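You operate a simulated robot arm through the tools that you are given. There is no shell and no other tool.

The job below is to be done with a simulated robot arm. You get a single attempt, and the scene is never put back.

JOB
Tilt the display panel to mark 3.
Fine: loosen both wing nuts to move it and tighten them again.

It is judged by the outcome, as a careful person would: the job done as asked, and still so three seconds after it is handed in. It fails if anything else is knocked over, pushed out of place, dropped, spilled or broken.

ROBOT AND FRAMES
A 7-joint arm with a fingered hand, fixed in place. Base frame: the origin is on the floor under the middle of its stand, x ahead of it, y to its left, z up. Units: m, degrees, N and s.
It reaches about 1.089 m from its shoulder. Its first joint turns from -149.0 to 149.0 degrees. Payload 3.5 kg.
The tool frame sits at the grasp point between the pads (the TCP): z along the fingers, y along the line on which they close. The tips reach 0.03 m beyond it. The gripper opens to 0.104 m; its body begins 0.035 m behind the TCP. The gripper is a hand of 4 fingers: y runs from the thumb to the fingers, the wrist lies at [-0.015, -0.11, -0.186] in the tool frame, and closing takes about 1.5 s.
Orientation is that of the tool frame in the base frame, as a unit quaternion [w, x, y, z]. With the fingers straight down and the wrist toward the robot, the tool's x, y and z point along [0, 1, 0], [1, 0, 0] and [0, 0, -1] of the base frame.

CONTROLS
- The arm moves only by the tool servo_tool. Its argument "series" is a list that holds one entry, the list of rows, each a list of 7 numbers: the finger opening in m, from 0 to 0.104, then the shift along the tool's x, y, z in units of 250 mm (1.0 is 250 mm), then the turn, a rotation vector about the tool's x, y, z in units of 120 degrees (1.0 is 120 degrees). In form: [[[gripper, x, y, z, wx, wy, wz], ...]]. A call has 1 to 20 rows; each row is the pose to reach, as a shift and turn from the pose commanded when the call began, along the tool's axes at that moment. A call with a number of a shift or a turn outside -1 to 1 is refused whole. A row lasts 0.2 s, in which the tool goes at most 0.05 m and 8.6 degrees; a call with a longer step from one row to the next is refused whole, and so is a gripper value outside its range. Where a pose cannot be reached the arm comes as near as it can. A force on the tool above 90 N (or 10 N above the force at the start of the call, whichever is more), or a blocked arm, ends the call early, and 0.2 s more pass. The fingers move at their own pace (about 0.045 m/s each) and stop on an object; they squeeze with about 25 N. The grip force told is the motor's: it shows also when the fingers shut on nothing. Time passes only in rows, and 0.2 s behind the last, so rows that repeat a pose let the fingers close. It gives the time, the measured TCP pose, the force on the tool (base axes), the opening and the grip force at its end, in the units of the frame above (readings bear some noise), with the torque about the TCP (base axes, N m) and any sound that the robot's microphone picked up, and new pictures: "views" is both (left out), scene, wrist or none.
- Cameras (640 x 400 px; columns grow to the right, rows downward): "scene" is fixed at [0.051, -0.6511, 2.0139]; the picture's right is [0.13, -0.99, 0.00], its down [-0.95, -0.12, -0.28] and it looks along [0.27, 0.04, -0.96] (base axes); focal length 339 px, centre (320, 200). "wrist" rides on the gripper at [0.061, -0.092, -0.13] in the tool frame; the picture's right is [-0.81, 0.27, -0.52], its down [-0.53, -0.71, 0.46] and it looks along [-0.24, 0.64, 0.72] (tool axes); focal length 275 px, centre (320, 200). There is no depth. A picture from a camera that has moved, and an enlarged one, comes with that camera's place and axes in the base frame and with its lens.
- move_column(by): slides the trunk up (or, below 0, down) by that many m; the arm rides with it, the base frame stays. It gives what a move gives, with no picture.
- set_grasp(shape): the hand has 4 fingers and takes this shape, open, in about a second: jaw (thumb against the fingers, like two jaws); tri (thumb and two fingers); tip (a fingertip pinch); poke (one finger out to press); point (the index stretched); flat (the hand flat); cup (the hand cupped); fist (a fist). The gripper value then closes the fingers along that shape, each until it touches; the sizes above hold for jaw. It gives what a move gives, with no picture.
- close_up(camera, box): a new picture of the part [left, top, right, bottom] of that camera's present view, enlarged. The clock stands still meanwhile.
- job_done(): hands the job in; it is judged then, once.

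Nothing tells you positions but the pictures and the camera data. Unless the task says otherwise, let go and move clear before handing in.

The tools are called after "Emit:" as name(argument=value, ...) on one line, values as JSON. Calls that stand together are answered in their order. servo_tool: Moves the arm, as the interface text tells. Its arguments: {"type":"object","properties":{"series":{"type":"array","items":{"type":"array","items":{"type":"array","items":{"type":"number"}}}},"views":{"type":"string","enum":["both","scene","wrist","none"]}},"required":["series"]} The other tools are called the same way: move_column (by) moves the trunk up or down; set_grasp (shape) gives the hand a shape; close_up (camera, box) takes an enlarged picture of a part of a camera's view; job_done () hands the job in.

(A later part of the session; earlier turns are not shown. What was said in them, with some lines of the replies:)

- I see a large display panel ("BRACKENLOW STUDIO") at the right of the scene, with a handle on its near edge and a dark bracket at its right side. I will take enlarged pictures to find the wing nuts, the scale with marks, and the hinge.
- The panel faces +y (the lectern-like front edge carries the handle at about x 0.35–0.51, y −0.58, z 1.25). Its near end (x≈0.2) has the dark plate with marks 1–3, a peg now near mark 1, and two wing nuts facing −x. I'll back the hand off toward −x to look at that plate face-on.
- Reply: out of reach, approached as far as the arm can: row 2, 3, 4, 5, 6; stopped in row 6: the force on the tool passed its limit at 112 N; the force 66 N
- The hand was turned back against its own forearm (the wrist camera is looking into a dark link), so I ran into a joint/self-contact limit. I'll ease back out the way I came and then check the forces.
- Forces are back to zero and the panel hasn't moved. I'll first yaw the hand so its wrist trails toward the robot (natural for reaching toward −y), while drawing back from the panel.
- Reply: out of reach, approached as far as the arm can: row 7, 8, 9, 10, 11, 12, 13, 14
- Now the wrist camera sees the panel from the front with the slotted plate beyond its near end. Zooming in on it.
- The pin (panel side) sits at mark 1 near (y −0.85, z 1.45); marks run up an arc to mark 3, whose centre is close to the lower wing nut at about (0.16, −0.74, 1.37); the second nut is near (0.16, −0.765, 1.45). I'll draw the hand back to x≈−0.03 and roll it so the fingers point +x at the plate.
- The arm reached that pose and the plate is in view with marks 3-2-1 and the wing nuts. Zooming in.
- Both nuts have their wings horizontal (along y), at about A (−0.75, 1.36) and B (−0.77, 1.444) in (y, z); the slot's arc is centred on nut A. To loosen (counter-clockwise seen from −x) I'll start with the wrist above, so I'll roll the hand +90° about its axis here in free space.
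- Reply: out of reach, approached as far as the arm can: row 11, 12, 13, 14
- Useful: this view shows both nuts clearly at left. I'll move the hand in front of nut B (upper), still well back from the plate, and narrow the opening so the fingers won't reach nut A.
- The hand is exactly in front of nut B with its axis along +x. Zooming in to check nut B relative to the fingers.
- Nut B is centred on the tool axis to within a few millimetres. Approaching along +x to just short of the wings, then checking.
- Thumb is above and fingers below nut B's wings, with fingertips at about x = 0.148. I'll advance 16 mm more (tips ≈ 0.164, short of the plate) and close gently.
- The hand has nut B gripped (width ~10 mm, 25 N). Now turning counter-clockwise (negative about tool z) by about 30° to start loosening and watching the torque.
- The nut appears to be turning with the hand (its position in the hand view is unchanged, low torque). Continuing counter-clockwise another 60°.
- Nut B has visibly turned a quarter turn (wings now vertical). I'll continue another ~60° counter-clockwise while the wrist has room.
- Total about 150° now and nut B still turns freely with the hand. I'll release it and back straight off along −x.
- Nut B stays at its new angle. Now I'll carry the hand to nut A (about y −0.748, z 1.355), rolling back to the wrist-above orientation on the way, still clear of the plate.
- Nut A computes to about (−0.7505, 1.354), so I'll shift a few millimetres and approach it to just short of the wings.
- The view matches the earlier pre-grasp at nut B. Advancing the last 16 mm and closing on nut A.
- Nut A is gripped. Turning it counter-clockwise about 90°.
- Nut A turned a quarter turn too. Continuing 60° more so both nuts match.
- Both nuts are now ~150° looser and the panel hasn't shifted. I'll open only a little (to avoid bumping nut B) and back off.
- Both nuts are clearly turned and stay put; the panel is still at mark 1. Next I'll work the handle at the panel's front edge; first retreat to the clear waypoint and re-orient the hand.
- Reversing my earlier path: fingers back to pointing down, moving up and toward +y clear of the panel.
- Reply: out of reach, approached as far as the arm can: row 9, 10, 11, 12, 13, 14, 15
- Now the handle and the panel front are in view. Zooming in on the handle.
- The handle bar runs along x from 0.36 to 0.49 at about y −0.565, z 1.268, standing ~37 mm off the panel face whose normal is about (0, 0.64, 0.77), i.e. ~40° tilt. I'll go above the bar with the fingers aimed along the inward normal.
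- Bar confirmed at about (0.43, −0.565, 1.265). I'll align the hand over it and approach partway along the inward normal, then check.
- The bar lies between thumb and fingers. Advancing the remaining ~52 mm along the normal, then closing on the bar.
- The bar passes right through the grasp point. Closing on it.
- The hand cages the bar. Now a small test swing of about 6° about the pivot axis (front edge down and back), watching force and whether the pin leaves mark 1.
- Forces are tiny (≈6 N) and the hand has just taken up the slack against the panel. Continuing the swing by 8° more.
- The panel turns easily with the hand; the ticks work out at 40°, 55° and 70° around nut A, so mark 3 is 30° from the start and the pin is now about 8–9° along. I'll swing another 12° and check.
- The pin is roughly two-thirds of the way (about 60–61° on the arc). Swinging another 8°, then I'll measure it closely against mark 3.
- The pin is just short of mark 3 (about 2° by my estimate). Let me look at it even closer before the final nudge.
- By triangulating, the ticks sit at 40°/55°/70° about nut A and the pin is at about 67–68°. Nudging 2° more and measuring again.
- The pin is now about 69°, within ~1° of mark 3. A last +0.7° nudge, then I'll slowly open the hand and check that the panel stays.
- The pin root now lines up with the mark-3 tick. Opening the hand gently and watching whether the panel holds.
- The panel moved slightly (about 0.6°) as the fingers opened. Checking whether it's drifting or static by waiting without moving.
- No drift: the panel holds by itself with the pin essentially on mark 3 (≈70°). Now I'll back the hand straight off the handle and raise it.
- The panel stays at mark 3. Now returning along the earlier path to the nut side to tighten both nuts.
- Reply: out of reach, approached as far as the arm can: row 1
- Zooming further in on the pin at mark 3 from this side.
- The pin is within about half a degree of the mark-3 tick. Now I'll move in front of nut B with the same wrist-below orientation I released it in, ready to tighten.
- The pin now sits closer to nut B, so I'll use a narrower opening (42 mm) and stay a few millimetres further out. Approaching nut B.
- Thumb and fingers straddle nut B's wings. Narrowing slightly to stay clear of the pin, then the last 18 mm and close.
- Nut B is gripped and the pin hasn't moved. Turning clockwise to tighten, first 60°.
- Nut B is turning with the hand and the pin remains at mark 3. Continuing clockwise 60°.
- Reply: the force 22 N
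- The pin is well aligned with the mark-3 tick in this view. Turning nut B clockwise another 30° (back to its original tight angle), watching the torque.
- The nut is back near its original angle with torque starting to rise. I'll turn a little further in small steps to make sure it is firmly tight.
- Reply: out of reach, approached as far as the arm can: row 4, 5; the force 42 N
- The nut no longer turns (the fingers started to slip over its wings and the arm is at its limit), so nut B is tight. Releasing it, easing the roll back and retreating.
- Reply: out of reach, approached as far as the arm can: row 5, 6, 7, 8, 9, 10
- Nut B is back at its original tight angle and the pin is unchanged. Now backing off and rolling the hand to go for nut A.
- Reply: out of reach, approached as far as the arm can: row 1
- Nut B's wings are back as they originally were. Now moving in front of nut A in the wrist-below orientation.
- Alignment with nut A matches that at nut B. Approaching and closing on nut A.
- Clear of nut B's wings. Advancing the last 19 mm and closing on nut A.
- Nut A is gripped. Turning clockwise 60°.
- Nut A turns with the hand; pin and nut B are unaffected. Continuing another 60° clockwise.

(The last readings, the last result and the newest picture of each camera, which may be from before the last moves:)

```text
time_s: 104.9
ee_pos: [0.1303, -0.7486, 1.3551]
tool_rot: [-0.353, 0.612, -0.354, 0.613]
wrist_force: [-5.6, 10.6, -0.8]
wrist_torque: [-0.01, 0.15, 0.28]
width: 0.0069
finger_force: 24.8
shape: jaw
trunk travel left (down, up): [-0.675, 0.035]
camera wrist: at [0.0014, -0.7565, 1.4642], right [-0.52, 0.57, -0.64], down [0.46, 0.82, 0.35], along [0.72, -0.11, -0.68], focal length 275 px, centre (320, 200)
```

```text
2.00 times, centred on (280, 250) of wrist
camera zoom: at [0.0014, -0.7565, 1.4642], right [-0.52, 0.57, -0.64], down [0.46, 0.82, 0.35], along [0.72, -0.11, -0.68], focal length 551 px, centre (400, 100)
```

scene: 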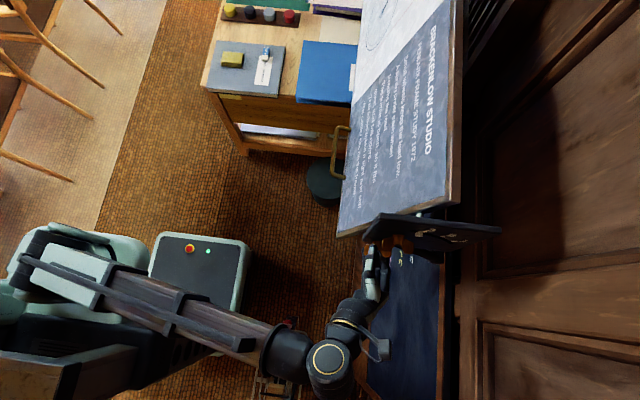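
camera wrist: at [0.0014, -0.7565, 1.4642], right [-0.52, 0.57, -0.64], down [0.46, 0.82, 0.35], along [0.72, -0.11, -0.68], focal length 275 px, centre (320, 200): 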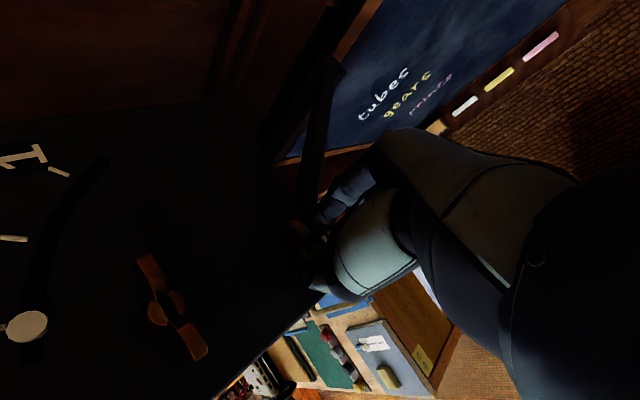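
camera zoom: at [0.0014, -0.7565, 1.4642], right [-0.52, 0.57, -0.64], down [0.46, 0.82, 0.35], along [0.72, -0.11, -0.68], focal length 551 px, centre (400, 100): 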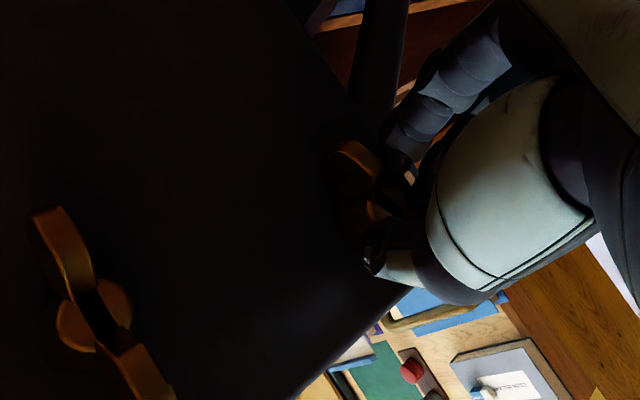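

Last stretch for nut A: another 30° plus a few degrees to snug it, watching torque.

Emit:
servo_tool(series=[[[0.0, 0, 0, 0, 0, 0, 0.04], [0.0, 0, 0, 0, 0, 0, 0.08], [0.0, 0, 0, 0, 0, 0, 0.12], [0.0, 0, 0, 0, 0, 0, 0.16], [0.0, 0, 0, 0, 0, 0, 0.2], [0.0, 0, 0, 0, 0, 0, 0.225], [0.0, 0, 0, 0, 0, 0, 0.25], [0.0, 0, 0, 0, 0, 0, 0.25]]])

Emit:
close_up(camera="scene", box=[345, 205, 425, 285])

Emit:
close_up(camera="wrist", box=[160, 150, 400, 350])

```text
time_s: 106.7
ee_pos: [0.1308, -0.7504, 1.3546]
tool_rot: [-0.5, 0.499, -0.5, 0.501]
wrist_force: [-5.0, 3.5, 2.8]
wrist_torque: [-0.16, -0.03, 0.15]
width: 0.007
finger_force: 25.5
shape: jaw
trunk travel left (down, up): [-0.675, 0.035]
camera wrist: at [0.0013, -0.8111, 1.4454], right [-0.51, 0.81, -0.28], down [0.46, 0.53, 0.71], along [0.73, 0.24, -0.64], focal length 275 px, centre (320, 200)
```

scene: 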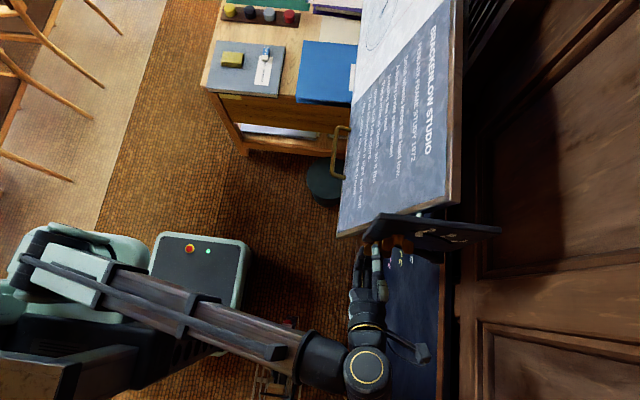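
wrist: 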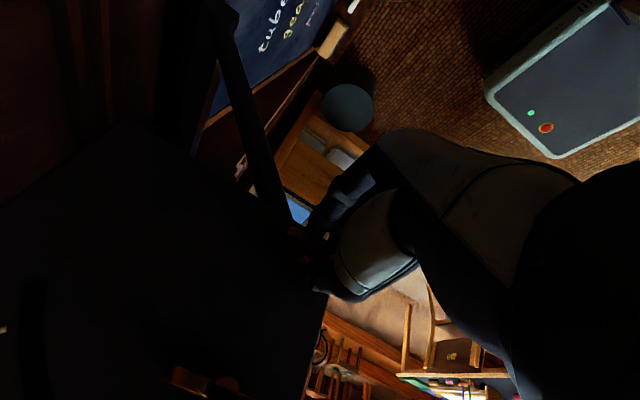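

```text
5.00 times, centred on (385, 245) of scene
camera zoom: at [0.051, -0.6511, 2.0139], right [0.13, -0.99, 0.0], down [-0.95, -0.12, -0.28], along [0.27, 0.04, -0.96], focal length 1695 px, centre (-5, -25)
```

zoom: 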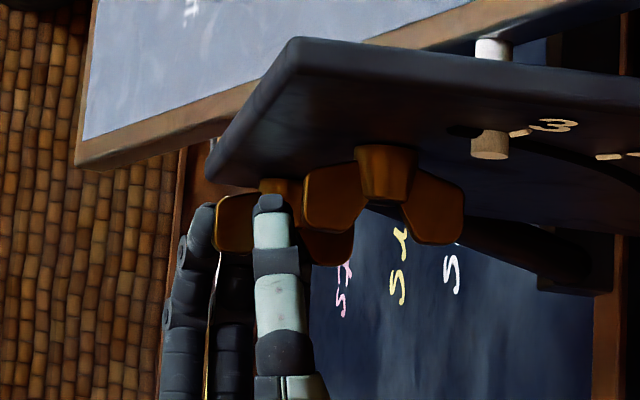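

```text
2.00 times, centred on (280, 250) of wrist
camera zoom: at [0.0013, -0.8111, 1.4454], right [-0.51, 0.81, -0.28], down [0.46, 0.53, 0.71], along [0.73, 0.24, -0.64], focal length 551 px, centre (400, 100)
```

zoom: 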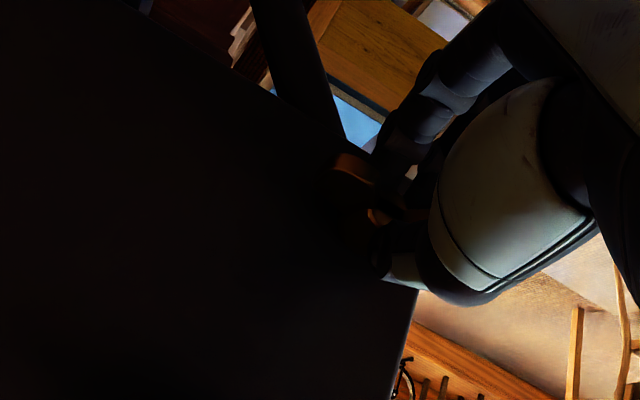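

Torque has risen just as it did at nut B. A small extra +5° to snug it.

Emit:
servo_tool(series=[[[0.0, 0, 0, 0, 0, 0, 0.02], [0.0, 0, 0, 0, 0, 0, 0.04], [0.0, 0, 0, 0, 0, 0, 0.05], [0.0, 0, 0, 0, 0, 0, 0.05]]])

Emit:
close_up(camera="scene", box=[345, 205, 425, 285])

```text
time_s: 107.7
ee_pos: [0.1312, -0.7499, 1.3534]
tool_rot: [0.525, -0.473, 0.526, -0.473]
wrist_force: [-1.9, 0.1, -0.3]
wrist_torque: [-0.18, 0.02, 0.07]
width: 0.0069
finger_force: 25.4
shape: jaw
trunk travel left (down, up): [-0.675, 0.035]
camera wrist: at [0.0014, -0.8209, 1.4386], right [-0.52, 0.84, -0.19], down [0.46, 0.45, 0.77], along [0.73, 0.31, -0.62], focal length 275 px, centre (320, 200)
```

scene: 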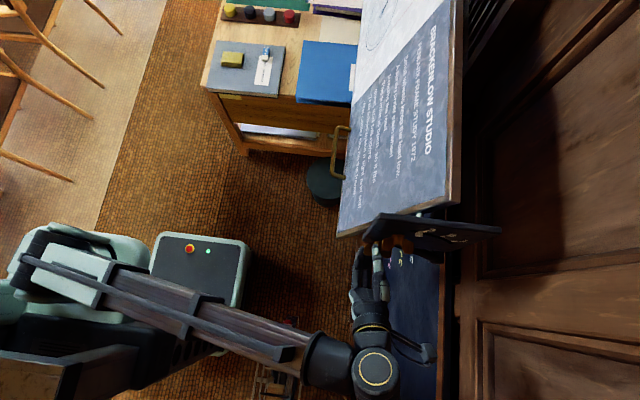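
wrist: 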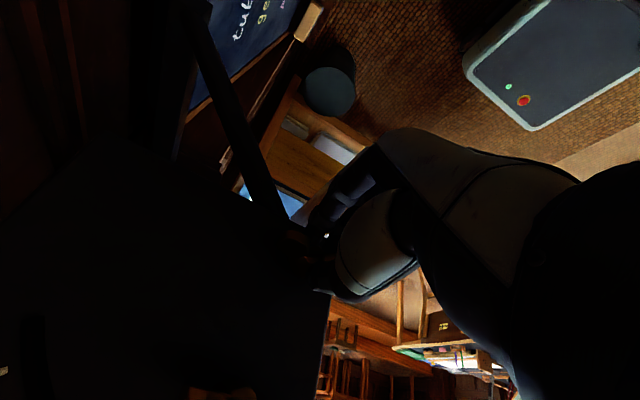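

```text
5.00 times, centred on (385, 245) of scene
camera zoom: at [0.051, -0.6511, 2.0139], right [0.13, -0.99, 0.0], down [-0.95, -0.12, -0.28], along [0.27, 0.04, -0.96], focal length 1695 px, centre (-5, -25)
```

zoom: 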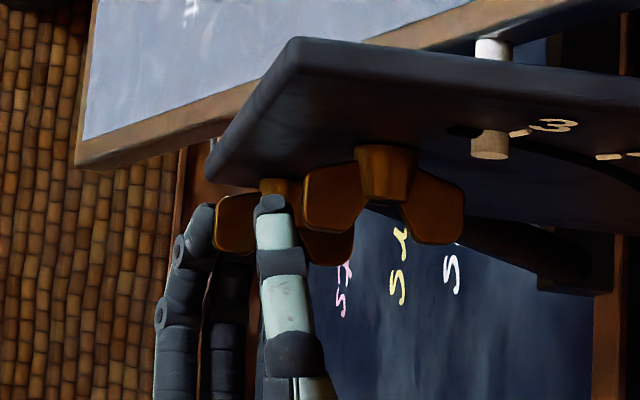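

Nut A's wings didn't move further while torque held, so it is at its tight stop, same angle as originally. Releasing and retreating straight back.

Emit:
servo_tool(series=[[[0.01, 0, 0, 0, 0, 0, 0], [0.02, 0, 0, 0, 0, 0, 0], [0.03, 0, 0, 0, 0, 0, -0.01], [0.036, 0, 0, 0, 0, 0, -0.03], [0.036, 0, 0, -0.04, 0, 0, -0.05], [0.036, 0, 0, -0.1, 0, 0, -0.05], [0.036, 0, 0, -0.18, 0, 0, -0.05], [0.036, 0, 0, -0.26, 0, 0, -0.05], [0.036, 0, 0, -0.34, 0, 0, -0.05], [0.036, 0, 0, -0.34, 0, 0, -0.05]]])

Emit:
close_up(camera="scene", box=[345, 205, 465, 305])

Emit:
close_up(camera="scene", box=[408, 224, 440, 244])

```text
time_s: 109.9
ee_pos: [0.0455, -0.7519, 1.3534]
tool_rot: [-0.499, 0.499, -0.501, 0.501]
wrist_force: [0.9, -0.2, 0.3]
wrist_torque: [-0.03, -0.02, -0.01]
width: 0.0355
finger_force: 0.0
shape: jaw
trunk travel left (down, up): [-0.675, 0.035]
camera wrist: at [-0.0831, -0.812, 1.4446], right [-0.52, 0.81, -0.28], down [0.46, 0.53, 0.71], along [0.72, 0.24, -0.64], focal length 275 px, centre (320, 200)
```

scene: 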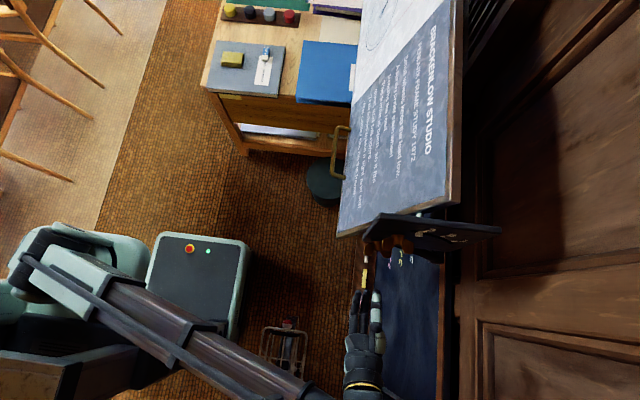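
wrist: 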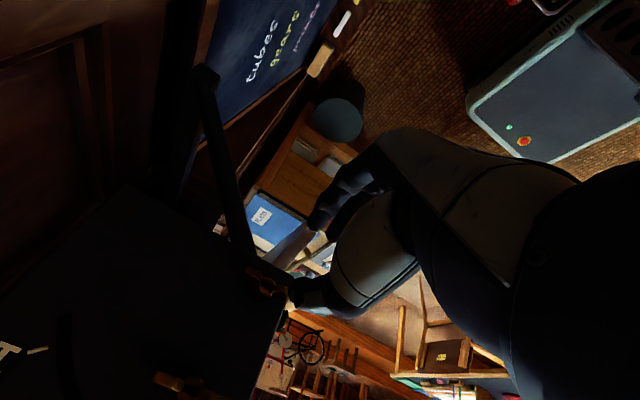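

```text
4.00 times, centred on (405, 255) of scene
camera zoom: at [0.051, -0.6511, 2.0139], right [0.13, -0.99, 0.0], down [-0.95, -0.12, -0.28], along [0.27, 0.04, -0.96], focal length 1356 px, centre (-20, -20)
```

zoom: 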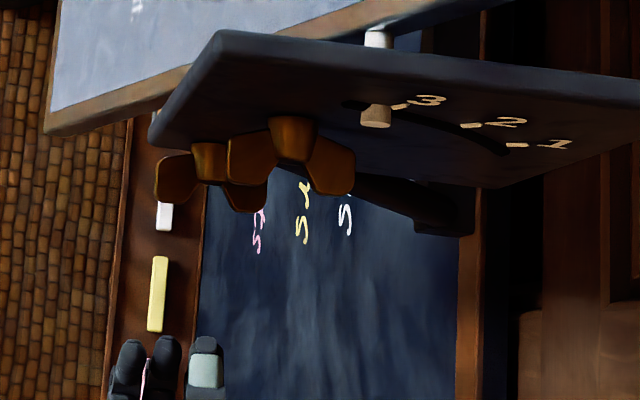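

```text
16.00 times, centred on (424, 234) of scene
camera zoom: at [0.051, -0.6511, 2.0139], right [0.13, -0.99, 0.0], down [-0.95, -0.12, -0.28], along [0.27, 0.04, -0.96], focal length 5424 px, centre (-1344, -344)
```

zoom: 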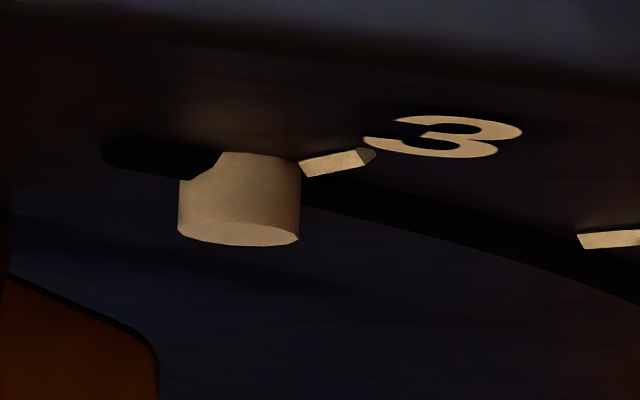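

The pin has not moved. I'll compare the nuts with the very first picture using the same zoom window.

Emit:
close_up(camera="scene", box=[355, 205, 455, 275])

Emit:
close_up(camera="wrist", box=[100, 220, 340, 400])

```text
5.71 times, centred on (405, 240) of scene
camera zoom: at [0.051, -0.6511, 2.0139], right [0.13, -0.99, 0.0], down [-0.95, -0.12, -0.28], along [0.27, 0.04, -0.96], focal length 1937 px, centre (-166, -29)
```

zoom: 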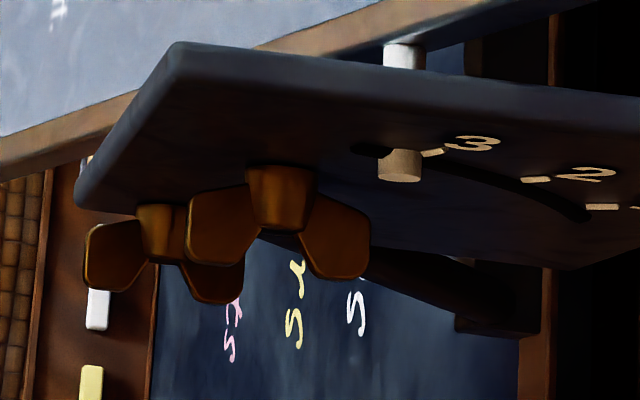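

```text
2.22 times, centred on (220, 310) of wrist
camera zoom: at [-0.0831, -0.812, 1.4446], right [-0.52, 0.81, -0.28], down [0.46, 0.53, 0.71], along [0.72, 0.24, -0.64], focal length 612 px, centre (542, -44)
```

zoom: 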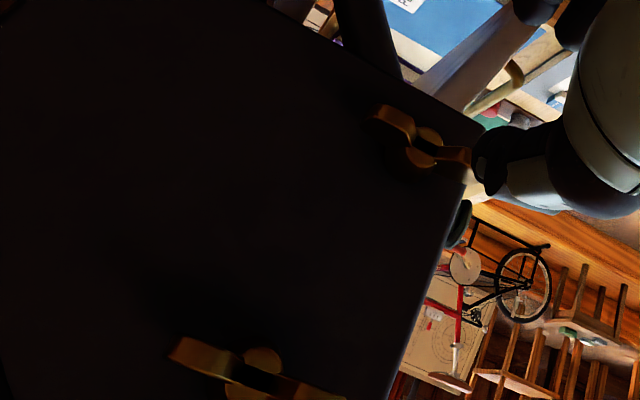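

Both nuts look identical to the initial picture (fully tight), the pin is at mark 3, and the chalk and surroundings are undisturbed. Moving the hand clear.

Emit:
servo_tool(series=[[[0.036, 0, 0, -0.1, 0, 0, 0], [0.036, 0, 0, -0.2, 0, 0, -0.04], [0.04, -0.04, -0.02, -0.3, 0, 0, -0.1], [0.05, -0.1, -0.05, -0.3, 0, 0, -0.16], [0.06, -0.16, -0.08, -0.3, 0, 0, -0.22], [0.06, -0.22, -0.1, -0.3, 0, 0, -0.28], [0.06, -0.28, -0.12, -0.3, 0, 0, -0.34], [0.06, -0.34, -0.14, -0.3, 0, 0, -0.4], [0.06, -0.4, -0.16, -0.3, 0, 0, -0.46], [0.06, -0.46, -0.18, -0.3, 0, 0, -0.52], [0.06, -0.52, -0.2, -0.3, 0, 0, -0.58], [0.06, -0.58, -0.22, -0.3, 0, 0, -0.64], [0.06, -0.6, -0.24, -0.3, 0, 0, -0.7], [0.06, -0.6, -0.24, -0.3, 0, 0, -0.75], [0.06, -0.6, -0.24, -0.3, 0, 0, -0.75]]])

Emit:
close_up(camera="wrist", box=[225, 120, 321, 180])

Emit:
close_up(camera="scene", box=[408, 224, 440, 244])

```text
time_s: 113.1
ee_pos: [-0.0289, -0.6005, 1.4143]
tool_rot: [0.001, 0.707, -0.001, 0.707]
wrist_force: [0.8, 0.3, -0.8]
wrist_torque: [-0.02, -0.02, 0.02]
width: 0.0595
finger_force: 0.1
shape: jaw
trunk travel left (down, up): [-0.675, 0.035]
camera wrist: at [-0.1576, -0.5084, 1.4747], right [-0.52, -0.28, -0.81], down [0.46, 0.71, -0.53], along [0.72, -0.65, -0.24], focal length 275 px, centre (320, 200)
```

scene: 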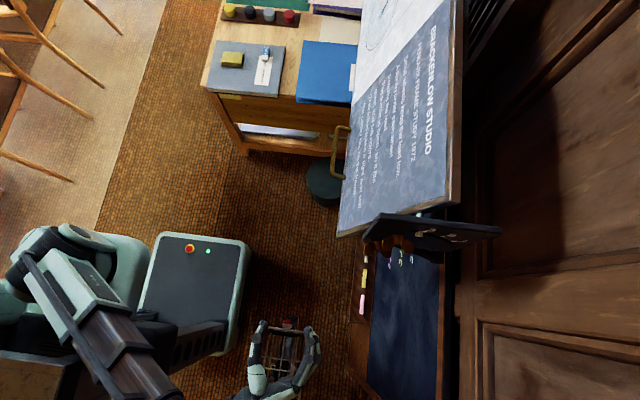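
wrist: 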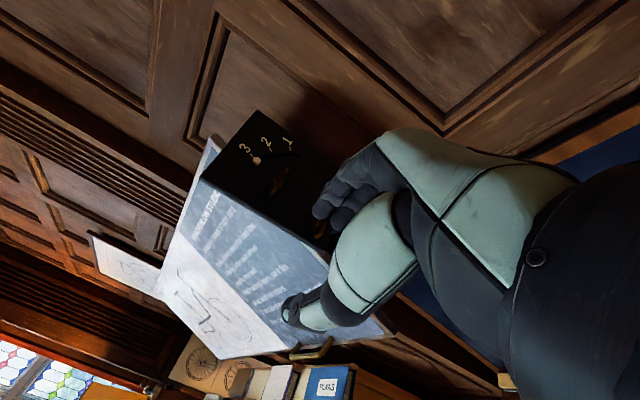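

```text
6.67 times, centred on (273, 150) of wrist
camera zoom: at [-0.1576, -0.5084, 1.4747], right [-0.52, -0.28, -0.81], down [0.46, 0.71, -0.53], along [0.72, -0.65, -0.24], focal length 1835 px, centre (633, 533)
```

zoom: 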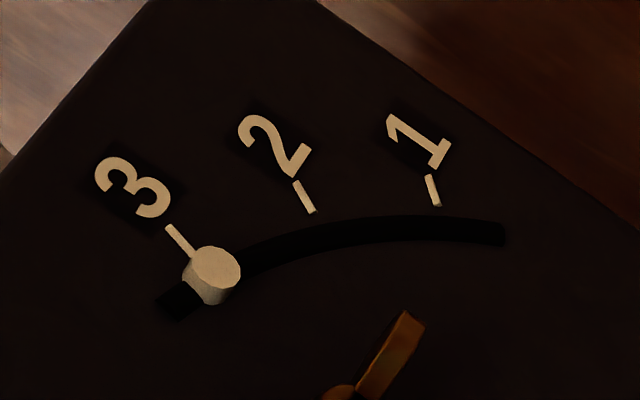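

```text
16.00 times, centred on (424, 234) of scene
camera zoom: at [0.051, -0.6511, 2.0139], right [0.13, -0.99, 0.0], down [-0.95, -0.12, -0.28], along [0.27, 0.04, -0.96], focal length 5424 px, centre (-1344, -344)
```

zoom: 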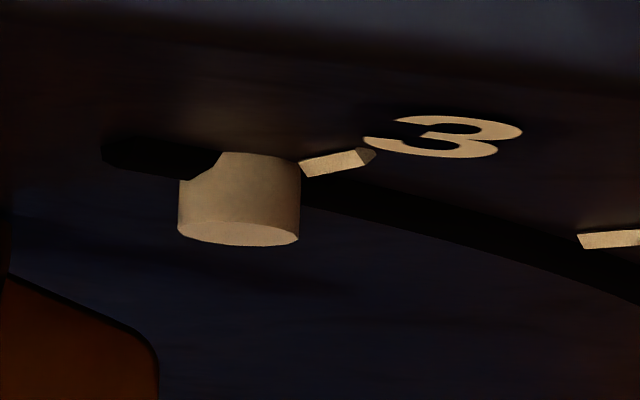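

The pin sits on the mark-3 tick, both wing nuts are back at their original tight angle, nothing else has shifted, and the hand is clear of the panel. Handing the job in.

Emit:
job_done()

```text
The job is handed in.
```

The display panel is tilted to mark 3 and both wing nuts are tightened again. I've handed the job in but haven't seen how it was judged.

- **Tilt:** I moved the panel by its handle, about 30°. The pin lines up with the mark 3 tick to within about 1°. It did not shift after I let go or while I tightened the nuts.
- **Wing nuts:** I loosened both by a bit under half a turn, then turned them back until they would go no further. They look the same as in the first pictures. I did not push on the panel afterwards to test the lock.
- **Early contact:** At the start, before I reached the panel, one arm move stopped at a 112 N force. It looked like the hand pressing against its own forearm. I backed off at once.
- **Surroundings:** In the final pictures I saw nothing knocked over or out of place. The hand is clear of the panel.
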